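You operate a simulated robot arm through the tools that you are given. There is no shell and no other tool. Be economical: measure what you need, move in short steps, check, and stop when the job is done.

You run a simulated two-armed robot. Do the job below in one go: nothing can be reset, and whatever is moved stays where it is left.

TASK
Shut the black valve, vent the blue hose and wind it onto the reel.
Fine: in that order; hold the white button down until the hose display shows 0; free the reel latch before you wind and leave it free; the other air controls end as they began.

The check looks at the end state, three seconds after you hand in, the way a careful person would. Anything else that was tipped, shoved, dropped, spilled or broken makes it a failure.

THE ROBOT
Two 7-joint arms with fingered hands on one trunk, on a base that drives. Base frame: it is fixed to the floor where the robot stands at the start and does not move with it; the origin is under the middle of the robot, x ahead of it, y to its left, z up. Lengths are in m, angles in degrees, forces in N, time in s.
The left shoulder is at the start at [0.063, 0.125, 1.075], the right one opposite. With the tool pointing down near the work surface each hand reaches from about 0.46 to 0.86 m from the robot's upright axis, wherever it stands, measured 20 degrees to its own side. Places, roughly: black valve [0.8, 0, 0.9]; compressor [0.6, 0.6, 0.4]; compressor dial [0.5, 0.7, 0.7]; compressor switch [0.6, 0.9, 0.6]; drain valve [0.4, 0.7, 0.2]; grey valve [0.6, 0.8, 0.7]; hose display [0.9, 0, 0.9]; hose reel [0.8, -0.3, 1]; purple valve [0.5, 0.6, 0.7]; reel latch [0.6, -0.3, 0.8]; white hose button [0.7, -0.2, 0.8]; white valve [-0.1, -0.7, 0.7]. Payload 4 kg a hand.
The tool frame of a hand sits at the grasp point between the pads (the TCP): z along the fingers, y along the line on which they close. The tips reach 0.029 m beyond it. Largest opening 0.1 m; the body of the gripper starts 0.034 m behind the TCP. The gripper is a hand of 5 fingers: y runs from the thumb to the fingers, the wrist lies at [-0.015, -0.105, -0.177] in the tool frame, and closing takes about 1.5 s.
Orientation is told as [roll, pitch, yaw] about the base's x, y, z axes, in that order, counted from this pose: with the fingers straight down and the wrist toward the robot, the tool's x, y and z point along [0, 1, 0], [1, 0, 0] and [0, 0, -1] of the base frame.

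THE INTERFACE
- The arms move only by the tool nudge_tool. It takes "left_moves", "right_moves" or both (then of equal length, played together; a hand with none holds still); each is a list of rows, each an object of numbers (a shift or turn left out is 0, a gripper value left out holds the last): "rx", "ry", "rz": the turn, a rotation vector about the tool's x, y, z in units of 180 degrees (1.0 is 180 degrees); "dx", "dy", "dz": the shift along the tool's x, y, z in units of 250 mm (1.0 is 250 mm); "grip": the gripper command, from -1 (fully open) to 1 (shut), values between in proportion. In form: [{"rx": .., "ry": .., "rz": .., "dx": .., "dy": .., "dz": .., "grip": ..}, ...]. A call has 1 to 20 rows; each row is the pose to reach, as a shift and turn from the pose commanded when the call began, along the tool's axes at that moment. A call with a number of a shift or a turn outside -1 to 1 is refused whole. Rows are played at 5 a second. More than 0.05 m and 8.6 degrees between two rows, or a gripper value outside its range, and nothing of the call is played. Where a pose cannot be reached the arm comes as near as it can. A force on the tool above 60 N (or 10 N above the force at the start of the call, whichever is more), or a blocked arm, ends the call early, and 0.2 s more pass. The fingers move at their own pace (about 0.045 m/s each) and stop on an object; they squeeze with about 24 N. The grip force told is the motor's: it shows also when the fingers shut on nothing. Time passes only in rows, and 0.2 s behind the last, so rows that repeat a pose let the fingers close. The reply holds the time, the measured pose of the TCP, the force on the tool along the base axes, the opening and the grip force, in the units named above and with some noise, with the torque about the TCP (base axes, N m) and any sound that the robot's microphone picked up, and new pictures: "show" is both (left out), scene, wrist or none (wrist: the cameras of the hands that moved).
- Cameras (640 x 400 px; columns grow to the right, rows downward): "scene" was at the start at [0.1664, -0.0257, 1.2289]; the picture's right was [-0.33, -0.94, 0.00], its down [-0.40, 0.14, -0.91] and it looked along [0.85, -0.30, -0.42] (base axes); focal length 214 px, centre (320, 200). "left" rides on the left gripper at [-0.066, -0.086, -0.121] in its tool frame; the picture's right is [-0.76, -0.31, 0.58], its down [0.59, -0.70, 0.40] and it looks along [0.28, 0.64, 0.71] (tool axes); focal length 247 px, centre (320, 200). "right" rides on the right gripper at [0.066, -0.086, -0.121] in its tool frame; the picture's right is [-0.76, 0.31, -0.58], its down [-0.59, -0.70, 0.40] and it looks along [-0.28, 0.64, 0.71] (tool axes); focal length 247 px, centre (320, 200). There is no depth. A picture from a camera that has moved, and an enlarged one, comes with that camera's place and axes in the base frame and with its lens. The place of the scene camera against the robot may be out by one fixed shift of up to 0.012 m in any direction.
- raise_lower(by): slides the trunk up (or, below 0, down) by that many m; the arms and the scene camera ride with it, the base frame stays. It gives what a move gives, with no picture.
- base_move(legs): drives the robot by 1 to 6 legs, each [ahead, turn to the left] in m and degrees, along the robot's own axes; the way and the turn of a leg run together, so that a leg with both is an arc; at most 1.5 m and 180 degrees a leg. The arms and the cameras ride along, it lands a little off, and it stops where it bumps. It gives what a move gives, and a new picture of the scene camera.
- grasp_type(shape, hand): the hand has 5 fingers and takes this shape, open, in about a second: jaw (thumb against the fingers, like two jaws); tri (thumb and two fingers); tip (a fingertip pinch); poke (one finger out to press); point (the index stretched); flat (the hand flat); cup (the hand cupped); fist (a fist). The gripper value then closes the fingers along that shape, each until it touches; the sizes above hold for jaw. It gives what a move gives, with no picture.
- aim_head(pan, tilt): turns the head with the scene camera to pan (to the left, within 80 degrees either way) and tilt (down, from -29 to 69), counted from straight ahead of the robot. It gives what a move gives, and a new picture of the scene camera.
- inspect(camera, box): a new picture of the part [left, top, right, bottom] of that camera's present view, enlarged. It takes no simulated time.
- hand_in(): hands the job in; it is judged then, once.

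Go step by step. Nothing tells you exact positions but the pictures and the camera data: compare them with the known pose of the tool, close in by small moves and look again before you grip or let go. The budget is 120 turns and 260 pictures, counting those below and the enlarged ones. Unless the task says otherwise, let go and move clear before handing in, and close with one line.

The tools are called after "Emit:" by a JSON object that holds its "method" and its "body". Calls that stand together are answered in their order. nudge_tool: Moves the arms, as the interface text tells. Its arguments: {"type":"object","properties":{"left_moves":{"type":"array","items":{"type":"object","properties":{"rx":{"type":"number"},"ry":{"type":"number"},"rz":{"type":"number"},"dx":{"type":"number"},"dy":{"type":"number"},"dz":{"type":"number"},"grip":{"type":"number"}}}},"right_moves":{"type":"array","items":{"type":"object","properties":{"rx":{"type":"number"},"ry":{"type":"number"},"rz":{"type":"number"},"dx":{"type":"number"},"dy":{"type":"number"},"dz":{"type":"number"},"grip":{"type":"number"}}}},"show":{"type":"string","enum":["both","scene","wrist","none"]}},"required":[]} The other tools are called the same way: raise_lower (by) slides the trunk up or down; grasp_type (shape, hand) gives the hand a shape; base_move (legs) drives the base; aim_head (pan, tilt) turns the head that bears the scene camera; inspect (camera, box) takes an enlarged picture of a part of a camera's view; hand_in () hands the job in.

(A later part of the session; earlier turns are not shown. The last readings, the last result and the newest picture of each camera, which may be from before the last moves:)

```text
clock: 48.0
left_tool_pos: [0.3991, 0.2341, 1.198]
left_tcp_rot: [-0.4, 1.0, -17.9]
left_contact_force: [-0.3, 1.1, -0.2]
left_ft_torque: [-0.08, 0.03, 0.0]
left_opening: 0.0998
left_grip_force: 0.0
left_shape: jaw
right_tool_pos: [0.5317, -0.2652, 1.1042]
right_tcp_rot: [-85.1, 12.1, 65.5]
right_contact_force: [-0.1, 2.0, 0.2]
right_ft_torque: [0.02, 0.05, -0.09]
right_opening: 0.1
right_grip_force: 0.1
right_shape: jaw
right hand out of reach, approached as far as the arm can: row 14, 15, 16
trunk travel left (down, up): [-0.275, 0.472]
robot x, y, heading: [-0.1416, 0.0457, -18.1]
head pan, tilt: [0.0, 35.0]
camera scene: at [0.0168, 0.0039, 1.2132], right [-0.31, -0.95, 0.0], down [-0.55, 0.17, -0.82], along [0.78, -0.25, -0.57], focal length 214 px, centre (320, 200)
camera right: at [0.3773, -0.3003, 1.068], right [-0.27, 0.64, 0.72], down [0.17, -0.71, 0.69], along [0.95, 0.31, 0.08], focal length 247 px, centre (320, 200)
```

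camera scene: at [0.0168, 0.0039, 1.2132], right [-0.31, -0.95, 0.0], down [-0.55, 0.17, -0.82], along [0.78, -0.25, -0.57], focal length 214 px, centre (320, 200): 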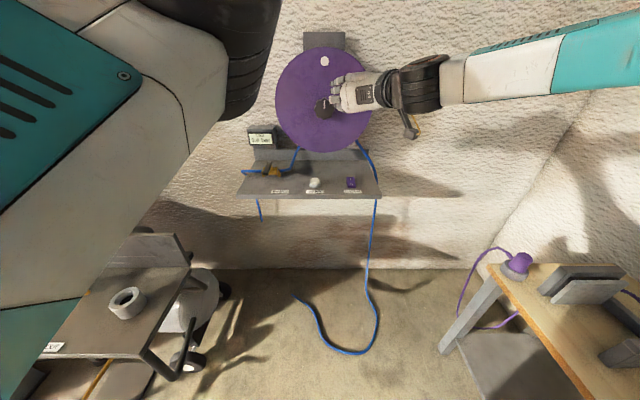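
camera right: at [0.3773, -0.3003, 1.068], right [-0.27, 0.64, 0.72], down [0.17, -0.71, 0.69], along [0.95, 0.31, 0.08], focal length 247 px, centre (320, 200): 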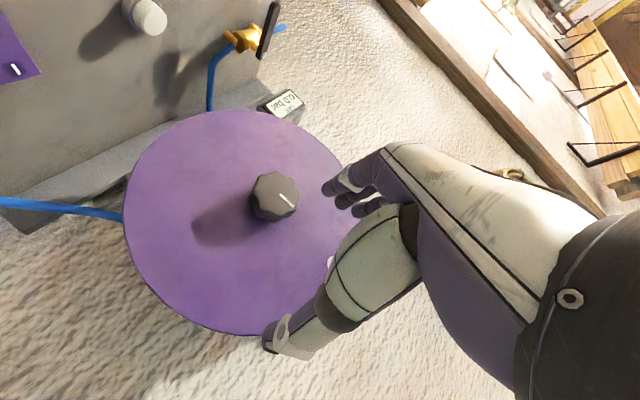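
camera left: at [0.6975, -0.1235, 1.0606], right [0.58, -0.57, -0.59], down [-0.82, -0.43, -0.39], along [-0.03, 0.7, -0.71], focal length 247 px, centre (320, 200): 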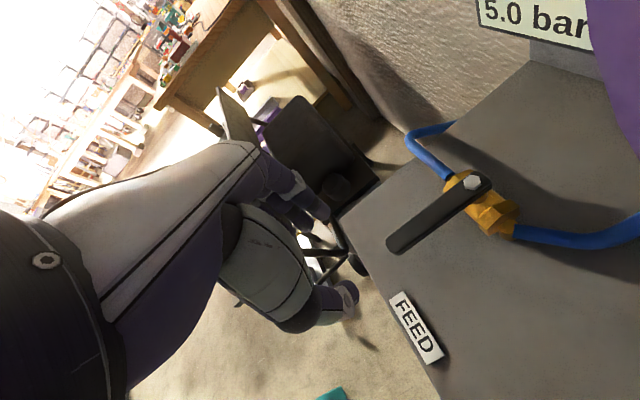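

Good pose: fingers face the reel. From two wrist views the knob front comes out at about [0.685,-0.234,1.051]; I align the hand with that axis, still short of the knob.

Emit:
{"method": "nudge_tool", "body": {"right_moves": [{"rx": -0.01, "ry": -0.01, "dx": 0.03, "dy": 0.1, "dz": 0.05}, {"rx": -0.02, "ry": -0.02, "dx": 0.06, "dy": 0.2, "dz": 0.1}, {"rx": -0.03, "ry": -0.03, "dx": 0.09, "dy": 0.3, "dz": 0.15}, {"rx": -0.035, "ry": -0.034, "dx": 0.115, "dy": 0.38, "dz": 0.2}, {"rx": -0.035, "ry": -0.034, "dx": 0.115, "dy": 0.38, "dz": 0.26}, {"rx": -0.035, "ry": -0.034, "dx": 0.115, "dy": 0.38, "dz": 0.26}]}}

Emit:
{"method": "inspect", "body": {"camera": "scene", "box": [270, 40, 430, 160]}}

```text
clock: 49.4
left_tool_pos: [0.3972, 0.2299, 1.1999]
left_tcp_rot: [-0.1, 0.9, -17.9]
left_contact_force: [0.1, -0.3, -0.4]
left_ft_torque: [-0.01, -0.03, 0.0]
left_opening: 0.0998
left_grip_force: 0.1
left_shape: jaw
right_tool_pos: [0.6452, -0.2042, 1.0984]
right_tcp_rot: [-86.9, 12.3, 71.5]
right_contact_force: [0.2, -0.3, 0.0]
right_ft_torque: [0.02, 0.01, 0.04]
right_opening: 0.0998
right_grip_force: 0.0
right_shape: jaw
right hand out of reach, approached as far as the arm can: row 1, 2, 3, 4, 5, 6
trunk travel left (down, up): [-0.275, 0.472]
robot x, y, heading: [-0.1461, 0.0441, -17.9]
head pan, tilt: [0.0, 35.0]
camera scene: at [0.0148, 0.0003, 1.2134], right [-0.31, -0.95, 0.0], down [-0.55, 0.18, -0.82], along [0.78, -0.25, -0.57], focal length 214 px, centre (320, 200)
camera right: at [0.4968, -0.2564, 1.0591], right [-0.36, 0.61, 0.7], down [0.23, -0.67, 0.7], along [0.91, 0.41, 0.1], focal length 247 px, centre (320, 200)
```

scene: 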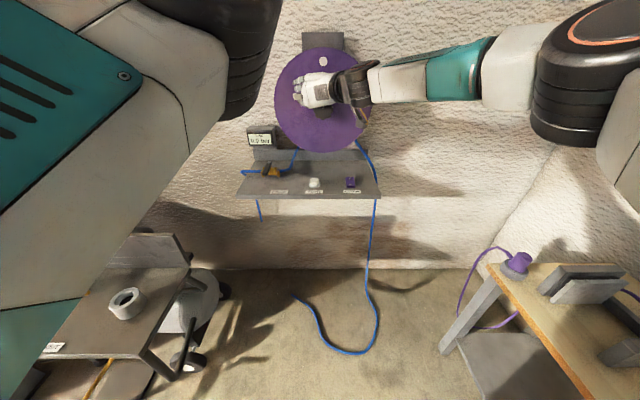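
right: 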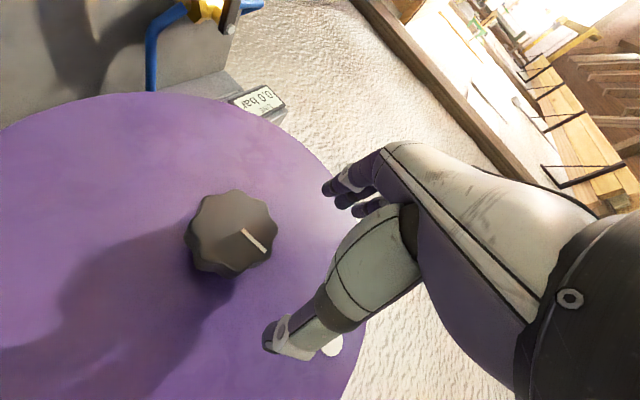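

```text
3.33 times, centred on (350, 100) of scene
camera zoom: at [0.0148, 0.0003, 1.2134], right [-0.31, -0.95, 0.0], down [-0.55, 0.18, -0.82], along [0.78, -0.25, -0.57], focal length 715 px, centre (220, 533)
```

zoom: 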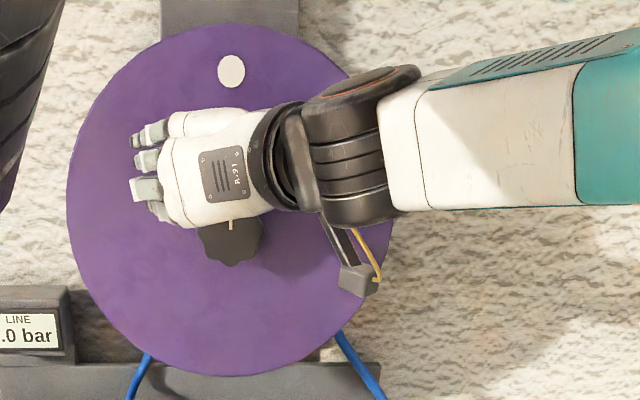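

The knob is confirmed at about [0.685,-0.233,1.053]; the hand is 4.5 cm too high and can't go lower, so I lower the trunk by 0.045.

Emit:
{"method": "raise_lower", "body": {"by": -0.045}}

Emit:
{"method": "inspect", "body": {"camera": "right", "box": [0, 0, 640, 400]}}

```text
clock: 50.3
left_tool_pos: [0.4079, 0.2287, 1.1451]
left_tcp_rot: [-0.2, 2.3, -17.8]
left_contact_force: [0.0, 0.4, -0.2]
left_ft_torque: [0.0, 0.03, 0.0]
left_opening: 0.0998
left_grip_force: 0.0
left_shape: jaw
right_tool_pos: [0.643, -0.2025, 1.0549]
right_tcp_rot: [-86.7, 12.4, 71.6]
right_contact_force: [-0.3, -0.4, 0.4]
right_ft_torque: [-0.02, 0.01, -0.03]
right_opening: 0.0997
right_grip_force: 0.1
right_shape: jaw
trunk travel left (down, up): [-0.23, 0.517]
robot x, y, heading: [-0.1437, 0.0441, -18.3]
head pan, tilt: [0.0, 35.0]
```

```text
1.00 times, centred on (320, 200) of right (not enlarged: the box is as wide or as high as the picture)
camera zoom: at [0.4947, -0.2551, 1.0159], right [-0.36, 0.61, 0.71], down [0.23, -0.67, 0.7], along [0.91, 0.41, 0.1], focal length 247 px, centre (320, 200)
```

zoom: 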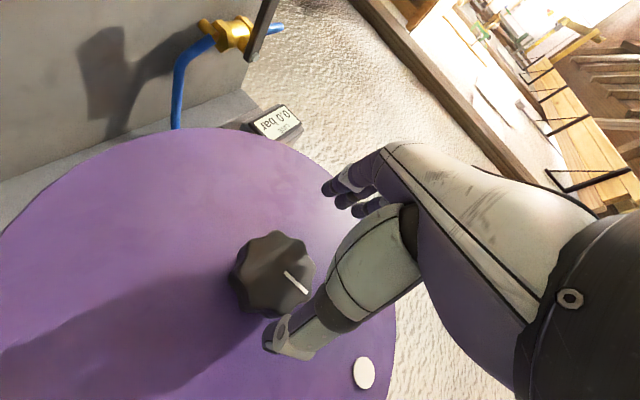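

Now I centre on the knob axis and advance 3.8 cm so thumb and fingers straddle the knob.

Emit:
{"method": "nudge_tool", "body": {"right_moves": [{"dx": 0.012, "dy": -0.057}, {"dx": 0.012, "dy": -0.057, "dz": 0.06}, {"dx": 0.012, "dy": -0.057, "dz": 0.1}, {"dx": 0.012, "dy": -0.057, "dz": 0.13}, {"dx": 0.012, "dy": -0.057, "dz": 0.15}, {"dx": 0.012, "dy": -0.057, "dz": 0.15}], "show": "wrist"}}

Emit:
{"method": "inspect", "body": {"camera": "scene", "box": [270, 40, 390, 140]}}

```text
clock: 51.7
left_tool_pos: [0.4088, 0.2291, 1.1459]
left_tcp_rot: [-0.2, 2.5, -18.0]
left_contact_force: [-0.1, -0.5, -0.1]
left_ft_torque: [-0.01, 0.01, -0.04]
left_opening: 0.0999
left_grip_force: 0.1
left_shape: jaw
right_tool_pos: [0.6747, -0.2293, 1.0512]
right_tcp_rot: [-86.6, 12.4, 71.5]
right_contact_force: [0.2, 0.1, 0.0]
right_ft_torque: [0.02, 0.01, 0.01]
right_opening: 0.0999
right_grip_force: 0.1
right_shape: jaw
trunk travel left (down, up): [-0.23, 0.517]
robot x, y, heading: [-0.1424, 0.0421, -18.0]
head pan, tilt: [0.0, 35.0]
camera right: at [0.5264, -0.2822, 1.0121], right [-0.35, 0.61, 0.71], down [0.23, -0.67, 0.7], along [0.91, 0.41, 0.1], focal length 247 px, centre (320, 200)
```

right: 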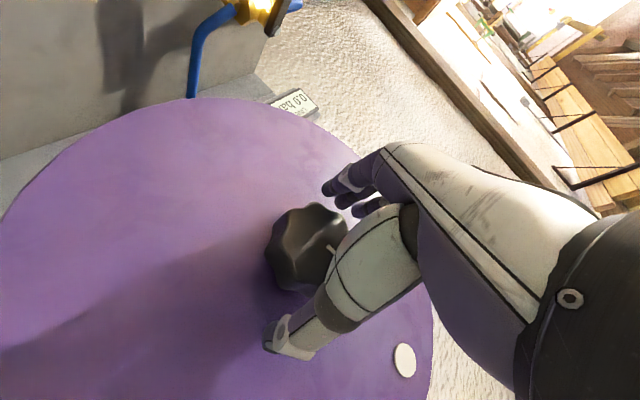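

```text
4.00 times, centred on (330, 90) of scene
camera zoom: at [0.0294, -0.0043, 1.1668], right [-0.31, -0.95, 0.0], down [-0.55, 0.18, -0.82], along [0.78, -0.25, -0.57], focal length 858 px, centre (280, 640)
```

zoom: 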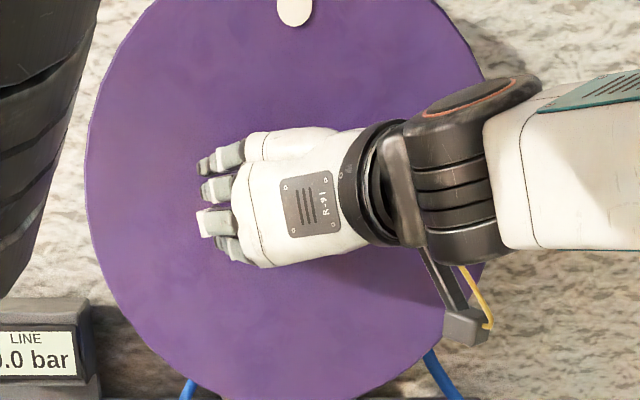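

The knob's middle lies about 2 cm beyond the grasp point along the axis; I advance 1.4 cm more and close on it.

Emit:
{"method": "nudge_tool", "body": {"right_moves": [{"dz": 0.028}, {"dz": 0.056}, {"dz": 0.056, "grip": 0}, {"dz": 0.056, "grip": 1}, {"dz": 0.056, "grip": 1}, {"dz": 0.056, "grip": 1}, {"dz": 0.056, "grip": 1}], "show": "wrist"}}

```text
clock: 53.3
left_tool_pos: [0.4095, 0.2282, 1.145]
left_tcp_rot: [-0.1, 2.4, -18.0]
left_contact_force: [-0.4, 0.4, 0.2]
left_ft_torque: [-0.01, 0.0, -0.02]
left_opening: 0.0998
left_grip_force: 0.1
left_shape: jaw
right_tool_pos: [0.6884, -0.2354, 1.0495]
right_tcp_rot: [-86.6, 12.4, 71.4]
right_contact_force: [4.4, -2.4, 1.2]
right_ft_torque: [0.04, 0.01, 0.07]
right_opening: 0.0512
right_grip_force: 23.6
right_shape: jaw
trunk travel left (down, up): [-0.23, 0.517]
robot x, y, heading: [-0.1477, 0.0499, -18.0]
head pan, tilt: [0.0, 35.0]
camera right: at [0.5396, -0.2872, 1.0114], right [-0.35, 0.61, 0.71], down [0.23, -0.67, 0.7], along [0.91, 0.41, 0.1], focal length 247 px, centre (320, 200)
```

right: 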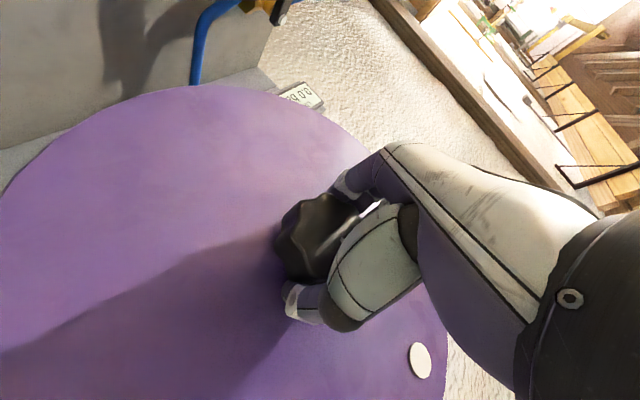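

Knob gripped cleanly. I turn counter-clockwise (as seen) 32° and check torque and hose.

Emit:
{"method": "nudge_tool", "body": {"right_moves": [{"rz": -0.044}, {"rz": -0.088}, {"rz": -0.133}, {"rz": -0.177}, {"rz": -0.177}]}}

```text
clock: 54.5
left_tool_pos: [0.4083, 0.2296, 1.1443]
left_tcp_rot: [-0.3, 2.4, -17.9]
left_contact_force: [0.3, -0.8, -0.7]
left_ft_torque: [0.01, -0.02, -0.03]
left_opening: 0.0996
left_grip_force: 0.0
left_shape: jaw
right_tool_pos: [0.6883, -0.2343, 1.0517]
right_tcp_rot: [-86.2, 28.2, 72.5]
right_contact_force: [12.3, -0.8, 10.7]
right_ft_torque: [0.53, -0.4, -0.03]
right_opening: 0.0502
right_grip_force: 23.7
right_shape: jaw
right hand out of reach, approached as far as the arm can: row 3, 4, 5
trunk travel left (down, up): [-0.23, 0.517]
robot x, y, heading: [-0.1443, 0.0463, -18.0]
head pan, tilt: [0.0, 35.0]
camera scene: at [0.0299, -0.004, 1.1668], right [-0.31, -0.95, 0.0], down [-0.55, 0.18, -0.82], along [0.78, -0.25, -0.57], focal length 214 px, centre (320, 200)
camera right: at [0.5386, -0.2948, 1.0414], right [-0.31, 0.77, 0.55], down [0.31, -0.47, 0.83], along [0.9, 0.43, -0.09], focal length 247 px, centre (320, 200)
```

scene: 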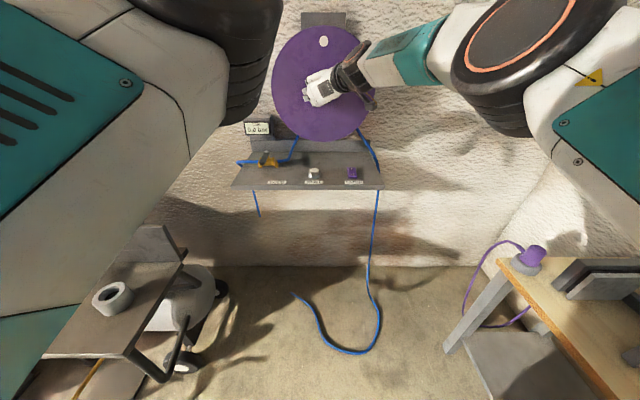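
right: 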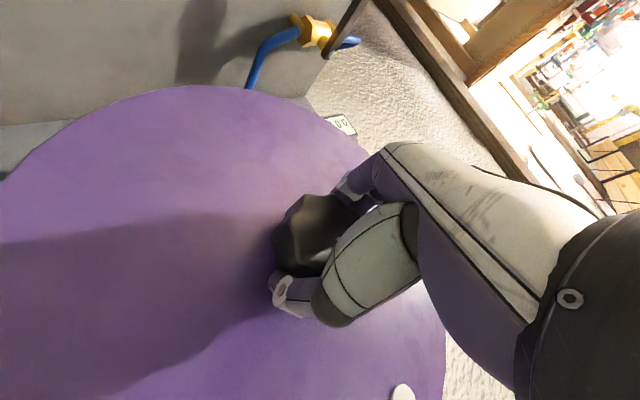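

The hand turned ~16° before reach ran out, and the reel's white mark hasn't moved. I look closely at whether the knob turned.

Emit:
{"method": "inspect", "body": {"camera": "right", "box": [220, 150, 420, 350]}}

Emit:
{"method": "inspect", "body": {"camera": "scene", "box": [260, 10, 400, 200]}}

```text
2.00 times, centred on (320, 250) of right
camera zoom: at [0.5386, -0.2948, 1.0414], right [-0.31, 0.77, 0.55], down [0.31, -0.47, 0.83], along [0.9, 0.43, -0.09], focal length 494 px, centre (320, 100)
```

zoom: 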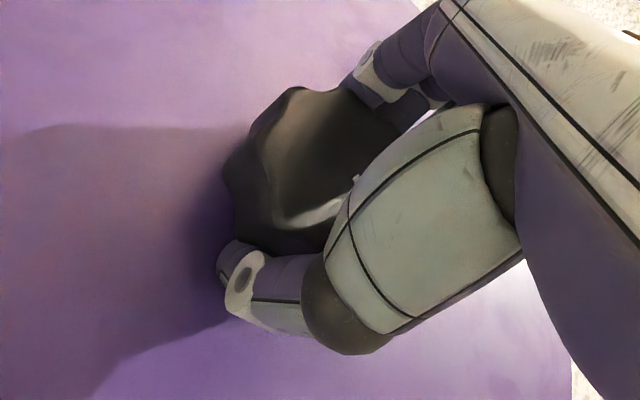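

```text
2.11 times, centred on (330, 105) of scene
camera zoom: at [0.0299, -0.004, 1.1668], right [-0.31, -0.95, 0.0], down [-0.55, 0.18, -0.82], along [0.78, -0.25, -0.57], focal length 452 px, centre (299, 400)
```

zoom: 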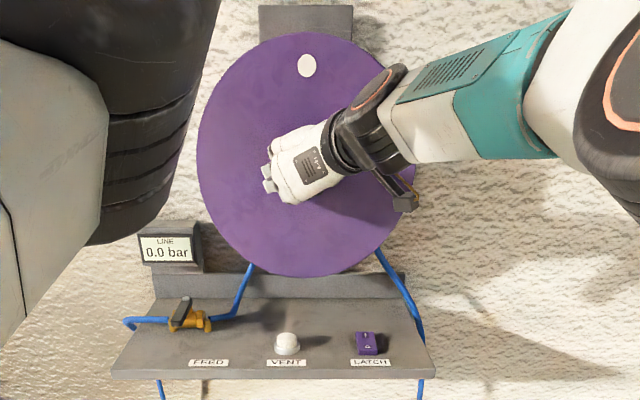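

The reel didn't turn that way with the knob held. I turn the other way past the starting angle and see whether the reel follows.

Emit:
{"method": "nudge_tool", "body": {"right_moves": [{"rz": 0.044}, {"rz": 0.088}, {"rz": 0.133}, {"rz": 0.177}, {"rz": 0.222}, {"rz": 0.266}, {"rz": 0.31}, {"rz": 0.35}, {"rz": 0.35}]}}

Emit:
{"method": "inspect", "body": {"camera": "scene", "box": [260, 10, 400, 200]}}

```text
clock: 55.5
left_tool_pos: [0.4022, 0.2269, 1.1477]
left_tcp_rot: [0.0, 2.2, -18.1]
left_contact_force: [-0.1, 0.2, 1.0]
left_ft_torque: [-0.03, 0.01, 0.0]
left_opening: 0.0999
left_grip_force: 0.0
left_shape: jaw
right_tool_pos: [0.693, -0.2316, 1.0574]
right_tcp_rot: [-85.1, -3.3, 71.5]
right_contact_force: [-46.8, -0.9, -9.2]
right_ft_torque: [-0.06, 0.28, -0.55]
right_opening: 0.0481
right_grip_force: 23.6
right_shape: jaw
right hand out of reach, approached as far as the arm can: row 3, 4, 5
trunk travel left (down, up): [-0.23, 0.517]
robot x, y, heading: [-0.146, 0.0496, -18.3]
head pan, tilt: [0.0, 35.0]
stopped in row 5 (right hand): the force on the tool passed its limit at 100 N (the readings are from after the stop); the commanded pose is now the measured one
camera scene: at [0.0229, -0.0046, 1.1676], right [-0.31, -0.95, 0.0], down [-0.54, 0.18, -0.82], along [0.78, -0.26, -0.57], focal length 214 px, centre (320, 200)
camera right: at [0.5473, -0.2705, 0.997], right [-0.4, 0.41, 0.82], down [0.19, -0.84, 0.51], along [0.9, 0.36, 0.26], focal length 247 px, centre (320, 200)
```

scene: 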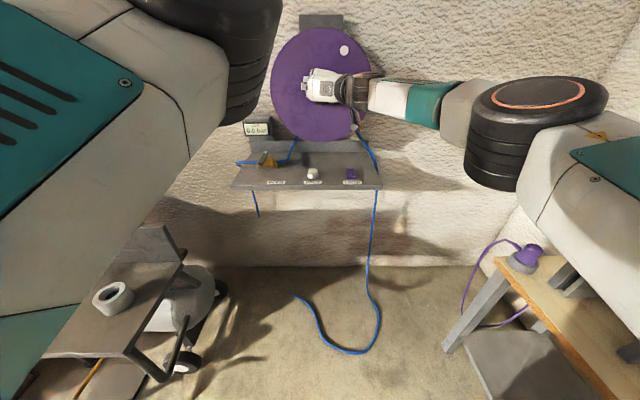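
right: 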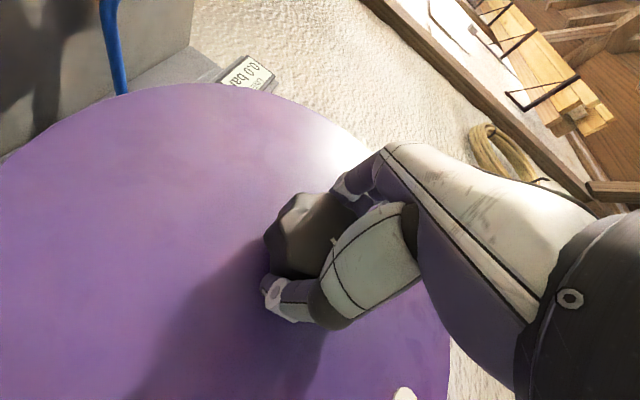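

```text
2.11 times, centred on (330, 105) of scene
camera zoom: at [0.0229, -0.0046, 1.1676], right [-0.31, -0.95, 0.0], down [-0.54, 0.18, -0.82], along [0.78, -0.26, -0.57], focal length 452 px, centre (299, 400)
```

zoom: 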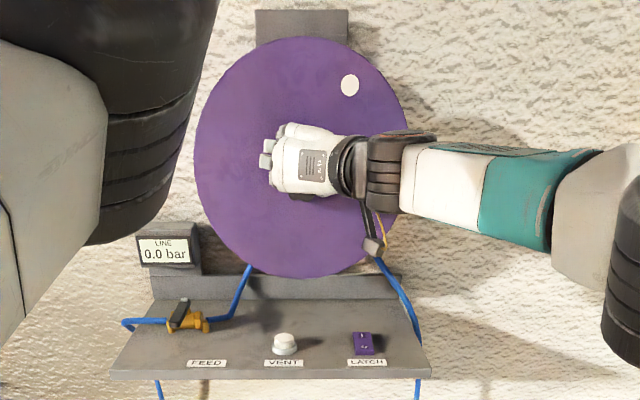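

The reel turned about 34° clockwise, so the knob drives it and clockwise is the free direction. I release and back off, then move the base back for a straighter arm with more wrist roll.

Emit:
{"method": "nudge_tool", "body": {"right_moves": [{"grip": -1}, {"grip": -1}, {"grip": -1}, {"dz": -0.06, "grip": -1}, {"dz": -0.14, "grip": -1}, {"dz": -0.24, "grip": -1}], "show": "none"}}

Emit:
{"method": "base_move", "body": {"legs": [[-0.12, 0]]}}

Emit:
{"method": "inspect", "body": {"camera": "scene", "box": [260, 30, 400, 200]}}

```text
clock: 56.9
left_tool_pos: [0.4063, 0.2281, 1.1443]
left_tcp_rot: [-0.1, 2.4, -18.1]
left_contact_force: [-0.6, -0.2, -0.4]
left_ft_torque: [-0.03, -0.04, -0.01]
left_opening: 0.1
left_grip_force: 0.0
left_shape: jaw
right_tool_pos: [0.6474, -0.21, 1.0753]
right_tcp_rot: [-84.2, -3.0, 71.4]
right_contact_force: [0.1, -0.3, 0.5]
right_ft_torque: [-0.01, 0.0, 0.01]
right_opening: 0.0998
right_grip_force: 0.1
right_shape: jaw
right hand out of reach, approached as far as the arm can: row 5, 6
trunk travel left (down, up): [-0.23, 0.517]
robot x, y, heading: [-0.142, 0.0486, -17.9]
head pan, tilt: [0.0, 35.0]
```

```text
clock: 58.2
left_tool_pos: [0.2915, 0.2649, 1.1454]
left_tcp_rot: [-0.2, 2.4, -18.1]
left_contact_force: [-0.3, 0.2, -0.2]
left_ft_torque: [0.02, -0.05, -0.02]
left_opening: 0.0998
left_grip_force: 0.2
left_shape: jaw
right_tool_pos: [0.5299, -0.1741, 1.0747]
right_tcp_rot: [-84.2, -3.1, 71.3]
right_contact_force: [0.4, 0.3, 0.2]
right_ft_torque: [0.03, 0.03, -0.02]
right_opening: 0.1
right_grip_force: 0.1
right_shape: jaw
trunk travel left (down, up): [-0.23, 0.517]
robot x, y, heading: [-0.2625, 0.0843, -18.1]
head pan, tilt: [0.0, 35.0]
camera scene: at [-0.089, 0.034, 1.167], right [-0.31, -0.95, 0.0], down [-0.54, 0.18, -0.82], along [0.78, -0.26, -0.57], focal length 214 px, centre (320, 200)
```

scene: 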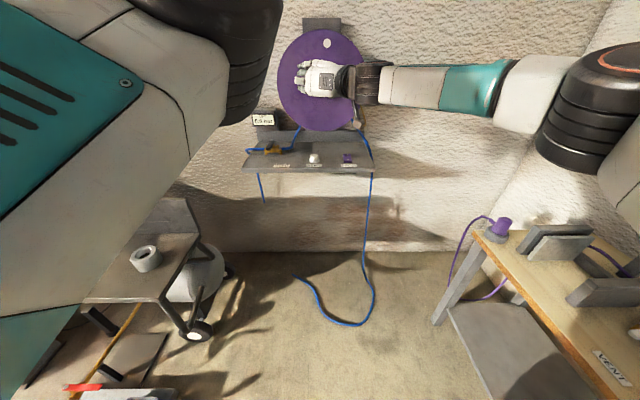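

```text
2.35 times, centred on (330, 115) of scene
camera zoom: at [-0.089, 0.034, 1.167], right [-0.31, -0.95, 0.0], down [-0.54, 0.18, -0.82], along [0.78, -0.26, -0.57], focal length 505 px, centre (296, 400)
```

zoom: 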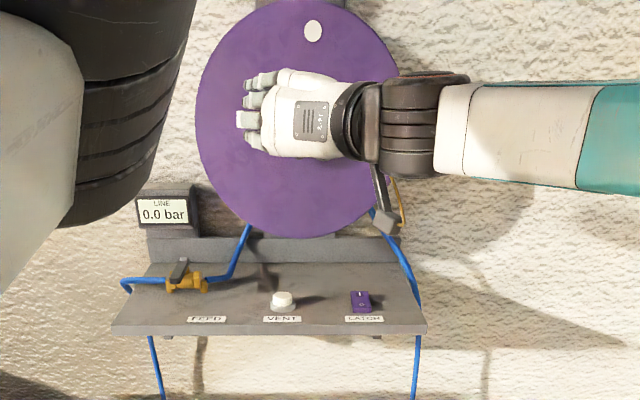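

The reel shows about 12° net. With the base farther back I align on the axis short of the knob and test how far the wrist can roll clockwise.

Emit:
{"method": "nudge_tool", "body": {"right_moves": [{"ry": -0.014, "dx": 0.03, "dy": -0.015, "dz": 0.1}, {"ry": -0.028, "dx": 0.06, "dy": -0.028, "dz": 0.2}, {"ry": -0.028, "dx": 0.06, "dy": -0.028, "dz": 0.3}, {"ry": -0.028, "rz": 0.044, "dx": 0.06, "dy": -0.028, "dz": 0.3}, {"ry": -0.028, "rz": 0.088, "dx": 0.06, "dy": -0.028, "dz": 0.3}, {"ry": -0.028, "rz": 0.132, "dx": 0.06, "dy": -0.028, "dz": 0.3}, {"ry": -0.028, "rz": 0.176, "dx": 0.06, "dy": -0.028, "dz": 0.3}, {"ry": -0.028, "rz": 0.22, "dx": 0.06, "dy": -0.028, "dz": 0.3}, {"ry": -0.028, "rz": 0.264, "dx": 0.06, "dy": -0.028, "dz": 0.3}, {"ry": -0.028, "rz": 0.308, "dx": 0.06, "dy": -0.028, "dz": 0.3}, {"ry": -0.028, "rz": 0.35, "dx": 0.06, "dy": -0.028, "dz": 0.3}, {"ry": -0.028, "rz": 0.35, "dx": 0.06, "dy": -0.028, "dz": 0.3}]}}

```text
clock: 60.8
left_tool_pos: [0.291, 0.2679, 1.1456]
left_tcp_rot: [-0.3, 2.4, -18.0]
left_contact_force: [1.1, -0.7, 0.3]
left_ft_torque: [0.03, -0.01, -0.06]
left_opening: 0.0998
left_grip_force: 0.2
left_shape: jaw
right_tool_pos: [0.5755, -0.2928, 1.0976]
right_tcp_rot: [-80.0, -60.6, 67.4]
right_contact_force: [0.4, -0.2, 0.1]
right_ft_torque: [0.0, 0.01, 0.02]
right_opening: 0.1
right_grip_force: 0.1
right_shape: jaw
right hand out of reach, approached as far as the arm can: row 1, 2, 3, 4, 5, 6, 7, 8, 9, 10, 11, 12
trunk travel left (down, up): [-0.23, 0.517]
robot x, y, heading: [-0.2635, 0.0857, -18.3]
head pan, tilt: [0.0, 35.0]
camera scene: at [-0.0888, 0.0344, 1.1673], right [-0.31, -0.95, 0.0], down [-0.54, 0.18, -0.82], along [0.78, -0.25, -0.57], focal length 214 px, centre (320, 200)
camera right: at [0.4538, -0.2482, 1.0011], right [-0.63, -0.37, 0.68], down [0.15, -0.92, -0.36], along [0.76, -0.12, 0.64], focal length 247 px, centre (320, 200)
```

scene: 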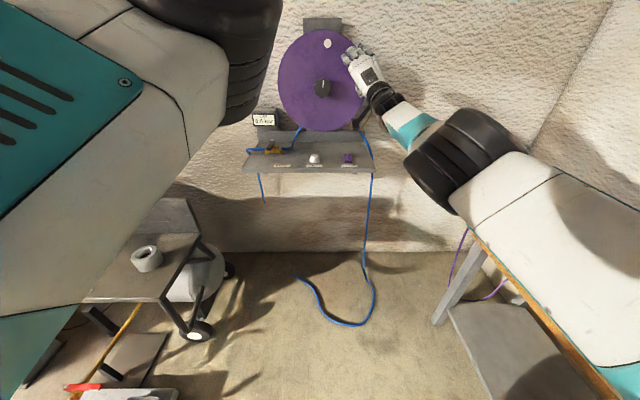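
right: 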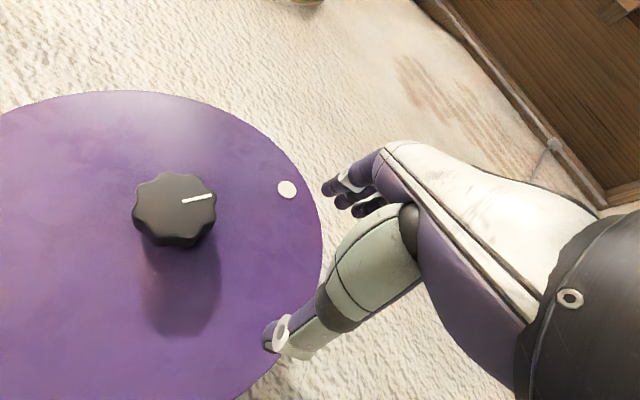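

Rolled 57° clockwise into a natural pose, but the hand drifted right and high. I try to bring it onto the knob axis in this pose.

Emit:
{"method": "nudge_tool", "body": {"right_moves": [{"rx": -0.006, "ry": -0.015, "dx": 0.1, "dy": 0.01, "dz": 0.03}, {"rx": -0.012, "ry": -0.031, "dx": 0.2, "dy": 0.02, "dz": 0.06}, {"rx": -0.012, "ry": -0.031, "dx": 0.3, "dy": 0.026, "dz": 0.1}, {"rx": -0.012, "ry": -0.031, "dx": 0.4, "dy": 0.026, "dz": 0.127}, {"rx": -0.012, "ry": -0.031, "dx": 0.4, "dy": 0.026, "dz": 0.127}]}}

```text
clock: 62.0
left_tool_pos: [0.2915, 0.2666, 1.145]
left_tcp_rot: [-0.2, 2.5, -18.0]
left_contact_force: [-0.5, 0.1, 0.5]
left_ft_torque: [0.01, 0.0, 0.0]
left_opening: 0.0999
left_grip_force: 0.0
left_shape: jaw
right_tool_pos: [0.5725, -0.2996, 1.0937]
right_tcp_rot: [-81.3, -60.5, 68.7]
right_contact_force: [-0.8, -0.3, 0.4]
right_ft_torque: [-0.05, 0.01, 0.05]
right_opening: 0.1
right_grip_force: 0.0
right_shape: jaw
right hand out of reach, approached as far as the arm can: row 1, 2, 3, 4, 5
trunk travel left (down, up): [-0.23, 0.517]
robot x, y, heading: [-0.2628, 0.0845, -18.2]
head pan, tilt: [0.0, 35.0]
camera scene: at [-0.0886, 0.0338, 1.1669], right [-0.31, -0.95, 0.0], down [-0.55, 0.18, -0.82], along [0.78, -0.26, -0.57], focal length 214 px, centre (320, 200)
camera right: at [0.4517, -0.2537, 0.9954], right [-0.63, -0.37, 0.68], down [0.16, -0.92, -0.36], along [0.76, -0.12, 0.64], focal length 247 px, centre (320, 200)
```

scene: 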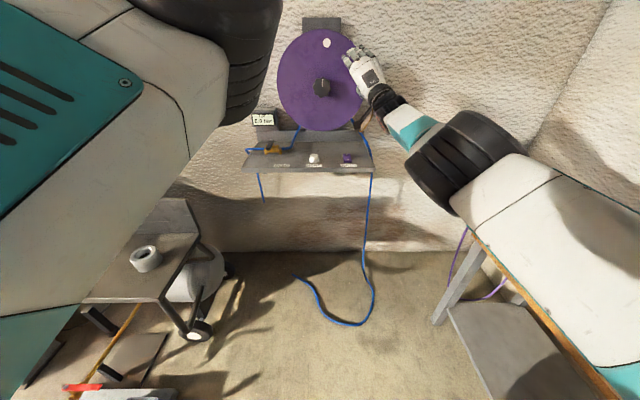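
right: 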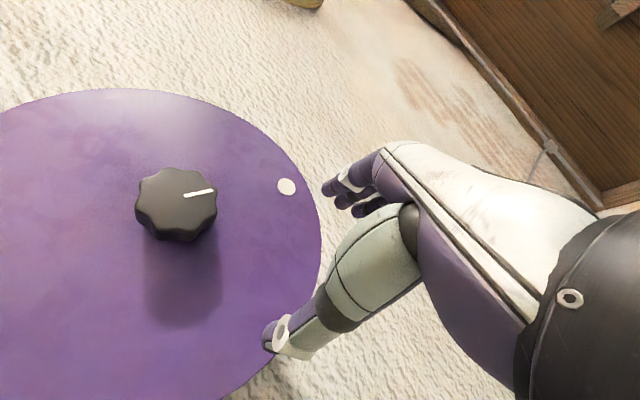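

This pose can't reach the knob axis. A better idea is to turn the reel by gripping its front flange rim at the top with fingers pointing down; I first return the hand to fingers-down.

Emit:
{"method": "nudge_tool", "body": {"right_moves": [{"rx": 0.039, "ry": 0.0086, "rz": 0.0122, "dx": -0.02, "dy": 0.03, "dz": -0.03}, {"rx": 0.078, "ry": 0.0172, "rz": 0.0243, "dx": -0.04, "dy": 0.06, "dz": -0.06}, {"rx": 0.117, "ry": 0.0258, "rz": 0.0365, "dx": -0.06, "dy": 0.09, "dz": -0.09}, {"rx": 0.156, "ry": 0.0343, "rz": 0.0487, "dx": -0.08, "dy": 0.12, "dz": -0.12}, {"rx": 0.195, "ry": 0.0429, "rz": 0.0608, "dx": -0.1, "dy": 0.15, "dz": -0.15}, {"rx": 0.2335, "ry": 0.0515, "rz": 0.073, "dx": -0.12, "dy": 0.18, "dz": -0.18}, {"rx": 0.272, "ry": 0.06, "rz": 0.085, "dx": -0.14, "dy": 0.21, "dz": -0.2}, {"rx": 0.311, "ry": 0.0687, "rz": 0.0973, "dx": -0.16, "dy": 0.24, "dz": -0.21}, {"rx": 0.35, "ry": 0.0772, "rz": 0.1095, "dx": -0.18, "dy": 0.26, "dz": -0.22}, {"rx": 0.389, "ry": 0.0858, "rz": 0.1217, "dx": -0.2, "dy": 0.28, "dz": -0.23}, {"rx": 0.428, "ry": 0.0944, "rz": 0.1338, "dx": -0.22, "dy": 0.3, "dz": -0.23}, {"rx": 0.467, "ry": 0.103, "rz": 0.146, "dx": -0.23, "dy": 0.31, "dz": -0.23}, {"rx": 0.467, "ry": 0.103, "rz": 0.146, "dx": -0.23, "dy": 0.31, "dz": -0.23}]}}

```text
clock: 64.8
left_tool_pos: [0.2908, 0.2658, 1.1463]
left_tcp_rot: [0.2, 2.2, -17.9]
left_contact_force: [-0.5, -0.4, -0.1]
left_ft_torque: [0.07, 0.04, 0.03]
left_opening: 0.0996
left_grip_force: 0.0
left_shape: jaw
right_tool_pos: [0.4354, -0.2931, 1.1399]
right_tcp_rot: [-0.6, -1.3, -17.2]
right_contact_force: [0.1, 0.3, -0.2]
right_ft_torque: [-0.01, 0.0, -0.01]
right_opening: 0.0998
right_grip_force: 0.0
right_shape: jaw
right hand out of reach, approached as far as the arm can: row 1, 2, 3, 8, 9, 10, 11, 12, 13
trunk travel left (down, up): [-0.23, 0.517]
robot x, y, heading: [-0.2641, 0.0843, -18.2]
head pan, tilt: [0.0, 35.0]
camera scene: at [-0.0886, 0.0338, 1.1669], right [-0.31, -0.95, 0.0], down [-0.55, 0.18, -0.82], along [0.78, -0.25, -0.57], focal length 214 px, centre (320, 200)
camera right: at [0.3705, -0.2036, 1.2572], right [0.06, -0.8, 0.59], down [-0.84, -0.36, -0.41], along [0.54, -0.47, -0.69], focal length 247 px, centre (320, 200)
```

scene: 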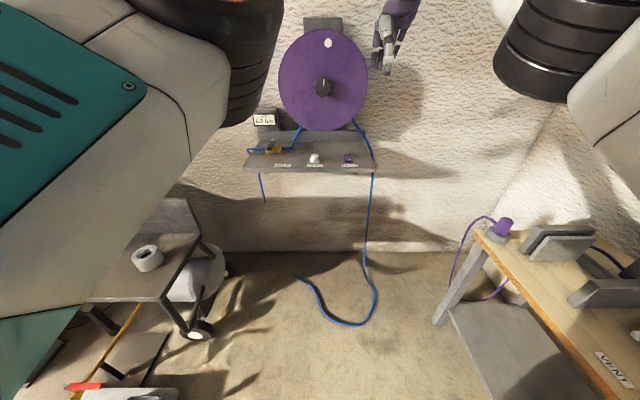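
right: 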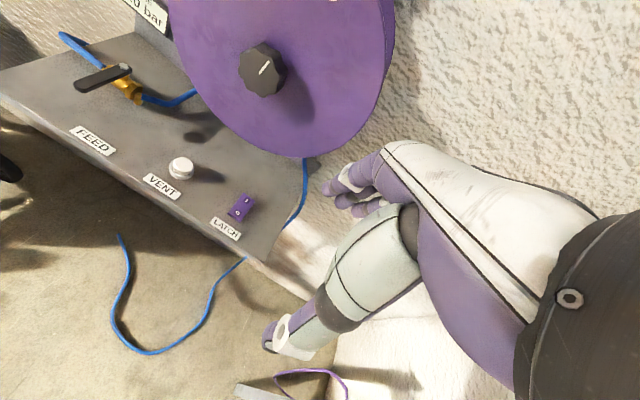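

Back in a normal pose. I raise the trunk 0.17 so the hand clears the reel top, then drive forward 0.2 m.

Emit:
{"method": "raise_lower", "body": {"by": 0.17}}

Emit:
{"method": "base_move", "body": {"legs": [[0.2, 0]]}}

Emit:
{"method": "inspect", "body": {"camera": "right", "box": [0, 0, 640, 400]}}

```text
clock: 66.7
left_tool_pos: [0.2928, 0.2655, 1.3156]
left_tcp_rot: [-0.1, 2.4, -18.1]
left_contact_force: [0.0, -0.2, 0.4]
left_ft_torque: [-0.04, 0.01, 0.0]
left_opening: 0.0997
left_grip_force: 0.1
left_shape: jaw
right_tool_pos: [0.381, -0.2769, 1.4006]
right_tcp_rot: [-0.8, -8.7, -17.3]
right_contact_force: [0.3, -0.1, -0.8]
right_ft_torque: [-0.03, 0.0, 0.0]
right_opening: 0.1
right_grip_force: 0.2
right_shape: jaw
trunk travel left (down, up): [-0.4, 0.347]
robot x, y, heading: [-0.2595, 0.087, -18.1]
head pan, tilt: [0.0, 35.0]
```

```text
clock: 68.3
left_tool_pos: [0.4861, 0.2053, 1.315]
left_tcp_rot: [-0.2, 2.4, -18.0]
left_contact_force: [0.5, 0.2, 0.7]
left_ft_torque: [0.0, 0.01, 0.0]
left_opening: 0.0999
left_grip_force: 0.0
left_shape: jaw
right_tool_pos: [0.5771, -0.3372, 1.4007]
right_tcp_rot: [-0.9, -8.7, -17.0]
right_contact_force: [-0.6, 0.6, -0.7]
right_ft_torque: [-0.03, 0.05, 0.0]
right_opening: 0.0999
right_grip_force: 0.1
right_shape: jaw
trunk travel left (down, up): [-0.4, 0.347]
robot x, y, heading: [-0.0711, 0.019, -18.0]
head pan, tilt: [0.0, 35.0]
camera scene: at [0.0631, -0.0149, 1.3409], right [-0.31, -0.95, 0.0], down [-0.55, 0.18, -0.82], along [0.78, -0.25, -0.57], focal length 214 px, centre (320, 200)
```

scene: 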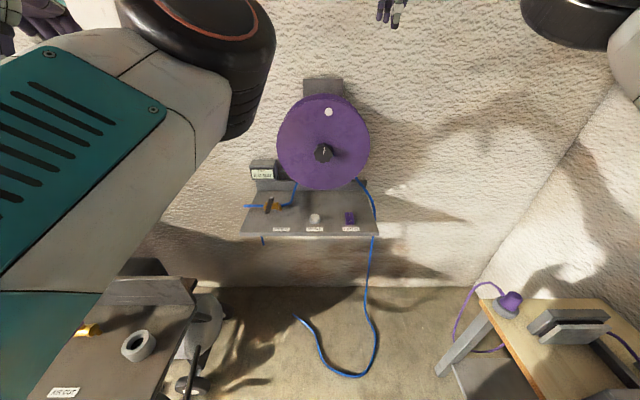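

```text
1.00 times, centred on (320, 200) of right (not enlarged: the box is as wide or as high as the picture)
camera zoom: at [0.4978, -0.2429, 1.5056], right [-0.01, -0.78, 0.63], down [-0.78, -0.38, -0.49], along [0.62, -0.5, -0.6], focal length 247 px, centre (320, 200)
```

zoom: 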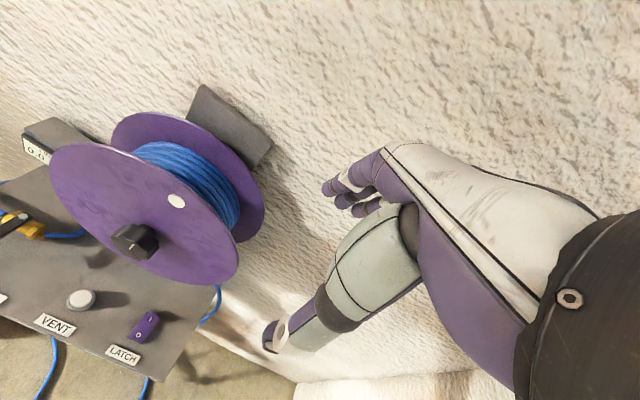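

Now I see the drum with blue hose already partly wound between two flanges. I enlarge it.

Emit:
{"method": "inspect", "body": {"camera": "right", "box": [30, 70, 290, 340]}}

Emit:
{"method": "inspect", "body": {"camera": "scene", "box": [260, 70, 390, 200]}}

```text
1.48 times, centred on (160, 205) of right
camera zoom: at [0.4978, -0.2429, 1.5056], right [-0.01, -0.78, 0.63], down [-0.78, -0.38, -0.49], along [0.62, -0.5, -0.6], focal length 366 px, centre (557, 193)
```

zoom: 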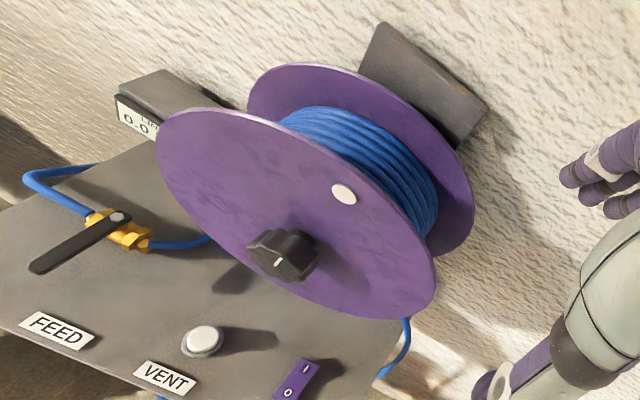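

```text
3.08 times, centred on (325, 135) of scene
camera zoom: at [0.0631, -0.0149, 1.3409], right [-0.31, -0.95, 0.0], down [-0.55, 0.18, -0.82], along [0.78, -0.25, -0.57], focal length 660 px, centre (305, 400)
```

zoom: 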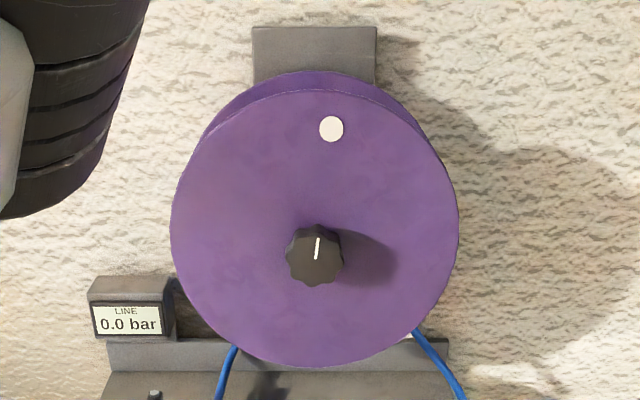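

Plan: grip the front flange rim at the top (about [0.71,-0.24,1.21]) with thumb in front and fingers in the gap. I bring the hand above it, half closed.

Emit:
{"method": "nudge_tool", "body": {"right_moves": [{"rx": 0.012, "dx": 0.1, "dy": 0.06, "dz": 0.05, "grip": -0.2}, {"rx": 0.024, "dx": 0.2, "dy": 0.12, "dz": 0.12, "grip": -0.2}, {"rx": 0.037, "dx": 0.3, "dy": 0.18, "dz": 0.22, "grip": -0.2}, {"rx": 0.049, "dx": 0.4, "dy": 0.24, "dz": 0.33, "grip": -0.2}, {"rx": 0.049, "dx": 0.5, "dy": 0.28, "dz": 0.46, "grip": -0.2}, {"rx": 0.049, "dx": 0.525, "dy": 0.309, "dz": 0.604, "grip": -0.2}, {"rx": 0.049, "dx": 0.525, "dy": 0.309, "dz": 0.604, "grip": -0.2}]}}

Emit:
{"method": "inspect", "body": {"camera": "scene", "box": [260, 50, 390, 180]}}

```text
clock: 69.9
left_tool_pos: [0.4864, 0.2076, 1.3141]
left_tcp_rot: [-0.3, 2.5, -17.8]
left_contact_force: [0.0, 0.8, -0.5]
left_ft_torque: [0.02, -0.02, -0.03]
left_opening: 0.1
left_grip_force: 0.0
left_shape: jaw
right_tool_pos: [0.629, -0.2359, 1.2656]
right_tcp_rot: [-0.9, 0.1, -17.0]
right_contact_force: [1.0, -0.2, -1.0]
right_ft_torque: [-0.02, 0.05, 0.0]
right_opening: 0.0598
right_grip_force: 0.1
right_shape: jaw
right hand out of reach, approached as far as the arm can: row 1, 2, 3, 4, 5, 6, 7
trunk travel left (down, up): [-0.4, 0.347]
robot x, y, heading: [-0.0692, 0.0219, -18.3]
head pan, tilt: [0.0, 35.0]
camera scene: at [0.0643, -0.0134, 1.3408], right [-0.31, -0.95, 0.0], down [-0.55, 0.18, -0.82], along [0.78, -0.25, -0.57], focal length 214 px, centre (320, 200)
camera right: at [0.567, -0.1472, 1.3845], right [0.08, -0.81, 0.59], down [-0.85, -0.36, -0.39], along [0.53, -0.47, -0.71], focal length 247 px, centre (320, 200)
```

scene: 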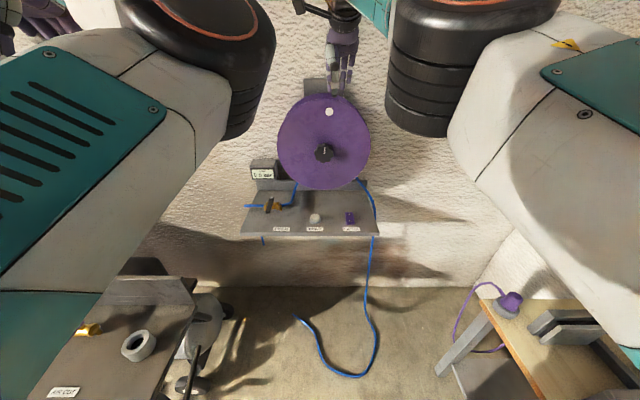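
right: 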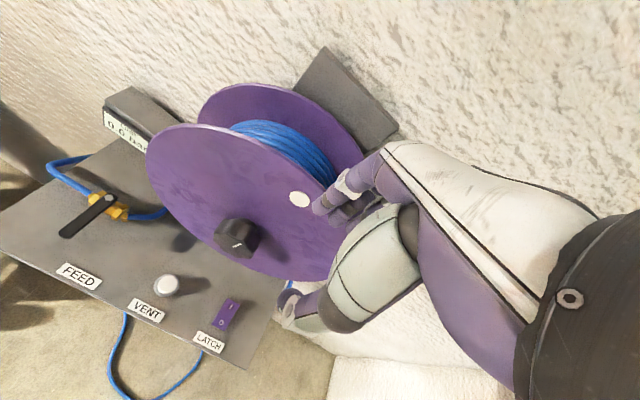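

```text
3.08 times, centred on (325, 115) of scene
camera zoom: at [0.0643, -0.0134, 1.3408], right [-0.31, -0.95, 0.0], down [-0.55, 0.18, -0.82], along [0.78, -0.25, -0.57], focal length 660 px, centre (305, 462)
```

zoom: 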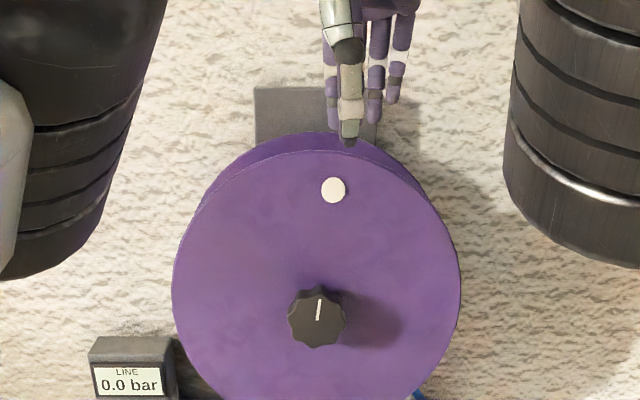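

The hand reaches only F≈0.67; the rim is at F≈0.75. I lift 2 cm and drive forward 0.08.

Emit:
{"method": "nudge_tool", "body": {"right_moves": [{"dy": -0.3, "dz": -0.05}], "show": "none"}}

Emit:
{"method": "base_move", "body": {"legs": [[0.1, 0]]}}

Emit:
{"method": "inspect", "body": {"camera": "right", "box": [160, 40, 440, 320]}}

```text
refused: row 1 steps farther than a row can; nothing moved
```

```text
clock: 71.0
left_tool_pos: [0.5804, 0.1729, 1.3139]
left_tcp_rot: [-0.2, 2.4, -18.0]
left_contact_force: [-0.2, 0.1, -0.9]
left_ft_torque: [0.0, 0.05, -0.02]
left_opening: 0.1
left_grip_force: 0.1
left_shape: jaw
right_tool_pos: [0.7253, -0.2695, 1.2647]
right_tcp_rot: [-0.8, 0.2, -17.1]
right_contact_force: [0.2, 0.0, -0.3]
right_ft_torque: [0.03, 0.04, -0.04]
right_opening: 0.06
right_grip_force: 0.0
right_shape: jaw
trunk travel left (down, up): [-0.4, 0.347]
robot x, y, heading: [0.0296, -0.0079, -17.8]
head pan, tilt: [0.0, 35.0]
camera scene: at [0.1597, -0.0461, 1.3409], right [-0.31, -0.95, 0.0], down [-0.55, 0.18, -0.82], along [0.78, -0.25, -0.57], focal length 214 px, centre (320, 200)
```

scene: 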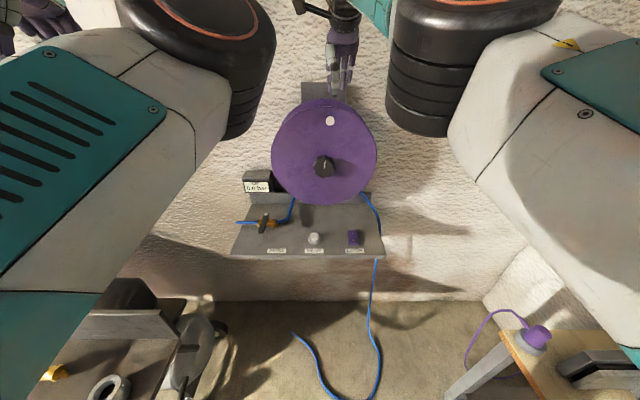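

```text
1.43 times, centred on (300, 180) of right
camera zoom: at [0.6624, -0.1806, 1.3848], right [0.07, -0.81, 0.59], down [-0.85, -0.36, -0.39], along [0.53, -0.47, -0.71], focal length 353 px, centre (349, 229)
```

zoom: 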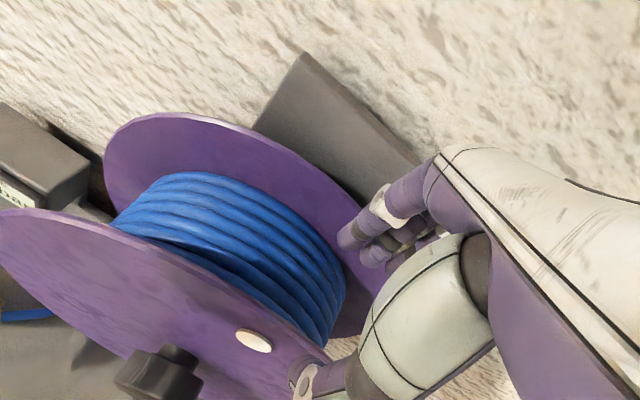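

The hand is right above the flange gap. The front flange is at F≈0.762; I shift slightly back-left and lower 4 cm to check before descending further.

Emit:
{"method": "nudge_tool", "body": {"right_moves": [{"dx": 0.05, "dy": -0.02}, {"dx": 0.094, "dy": -0.035, "dz": 0.05}, {"dx": 0.094, "dy": -0.035, "dz": 0.12}, {"dx": 0.094, "dy": -0.035, "dz": 0.12}], "show": "wrist"}}

Emit:
{"method": "inspect", "body": {"camera": "scene", "box": [270, 40, 390, 140]}}

```text
clock: 72.0
left_tool_pos: [0.5805, 0.1735, 1.3161]
left_tcp_rot: [-0.2, 2.4, -18.0]
left_contact_force: [-0.5, -0.2, 0.4]
left_ft_torque: [-0.01, 0.0, -0.01]
left_opening: 0.1002
left_grip_force: 0.0
left_shape: jaw
right_tool_pos: [0.7311, -0.2449, 1.2417]
right_tcp_rot: [-0.9, 0.2, -17.1]
right_contact_force: [1.0, 0.1, 0.3]
right_ft_torque: [-0.01, 0.0, 0.0]
right_opening: 0.06
right_grip_force: 0.0
right_shape: jaw
right hand out of reach, approached as far as the arm can: row 2, 3, 4
trunk travel left (down, up): [-0.4, 0.347]
robot x, y, heading: [0.0303, -0.0109, -17.9]
head pan, tilt: [0.0, 35.0]
camera right: at [0.6697, -0.1563, 1.3625], right [0.08, -0.81, 0.59], down [-0.85, -0.36, -0.39], along [0.52, -0.47, -0.71], focal length 247 px, centre (320, 200)
```

right: 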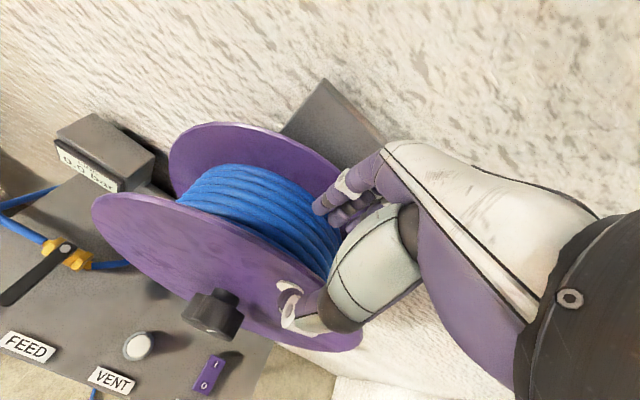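

```text
4.00 times, centred on (330, 90) of scene
camera zoom: at [0.1591, -0.0459, 1.3409], right [-0.31, -0.95, 0.0], down [-0.55, 0.18, -0.82], along [0.78, -0.25, -0.57], focal length 858 px, centre (280, 640)
```

zoom: 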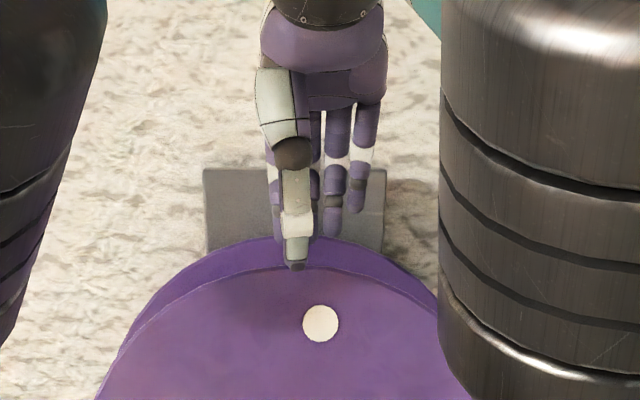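

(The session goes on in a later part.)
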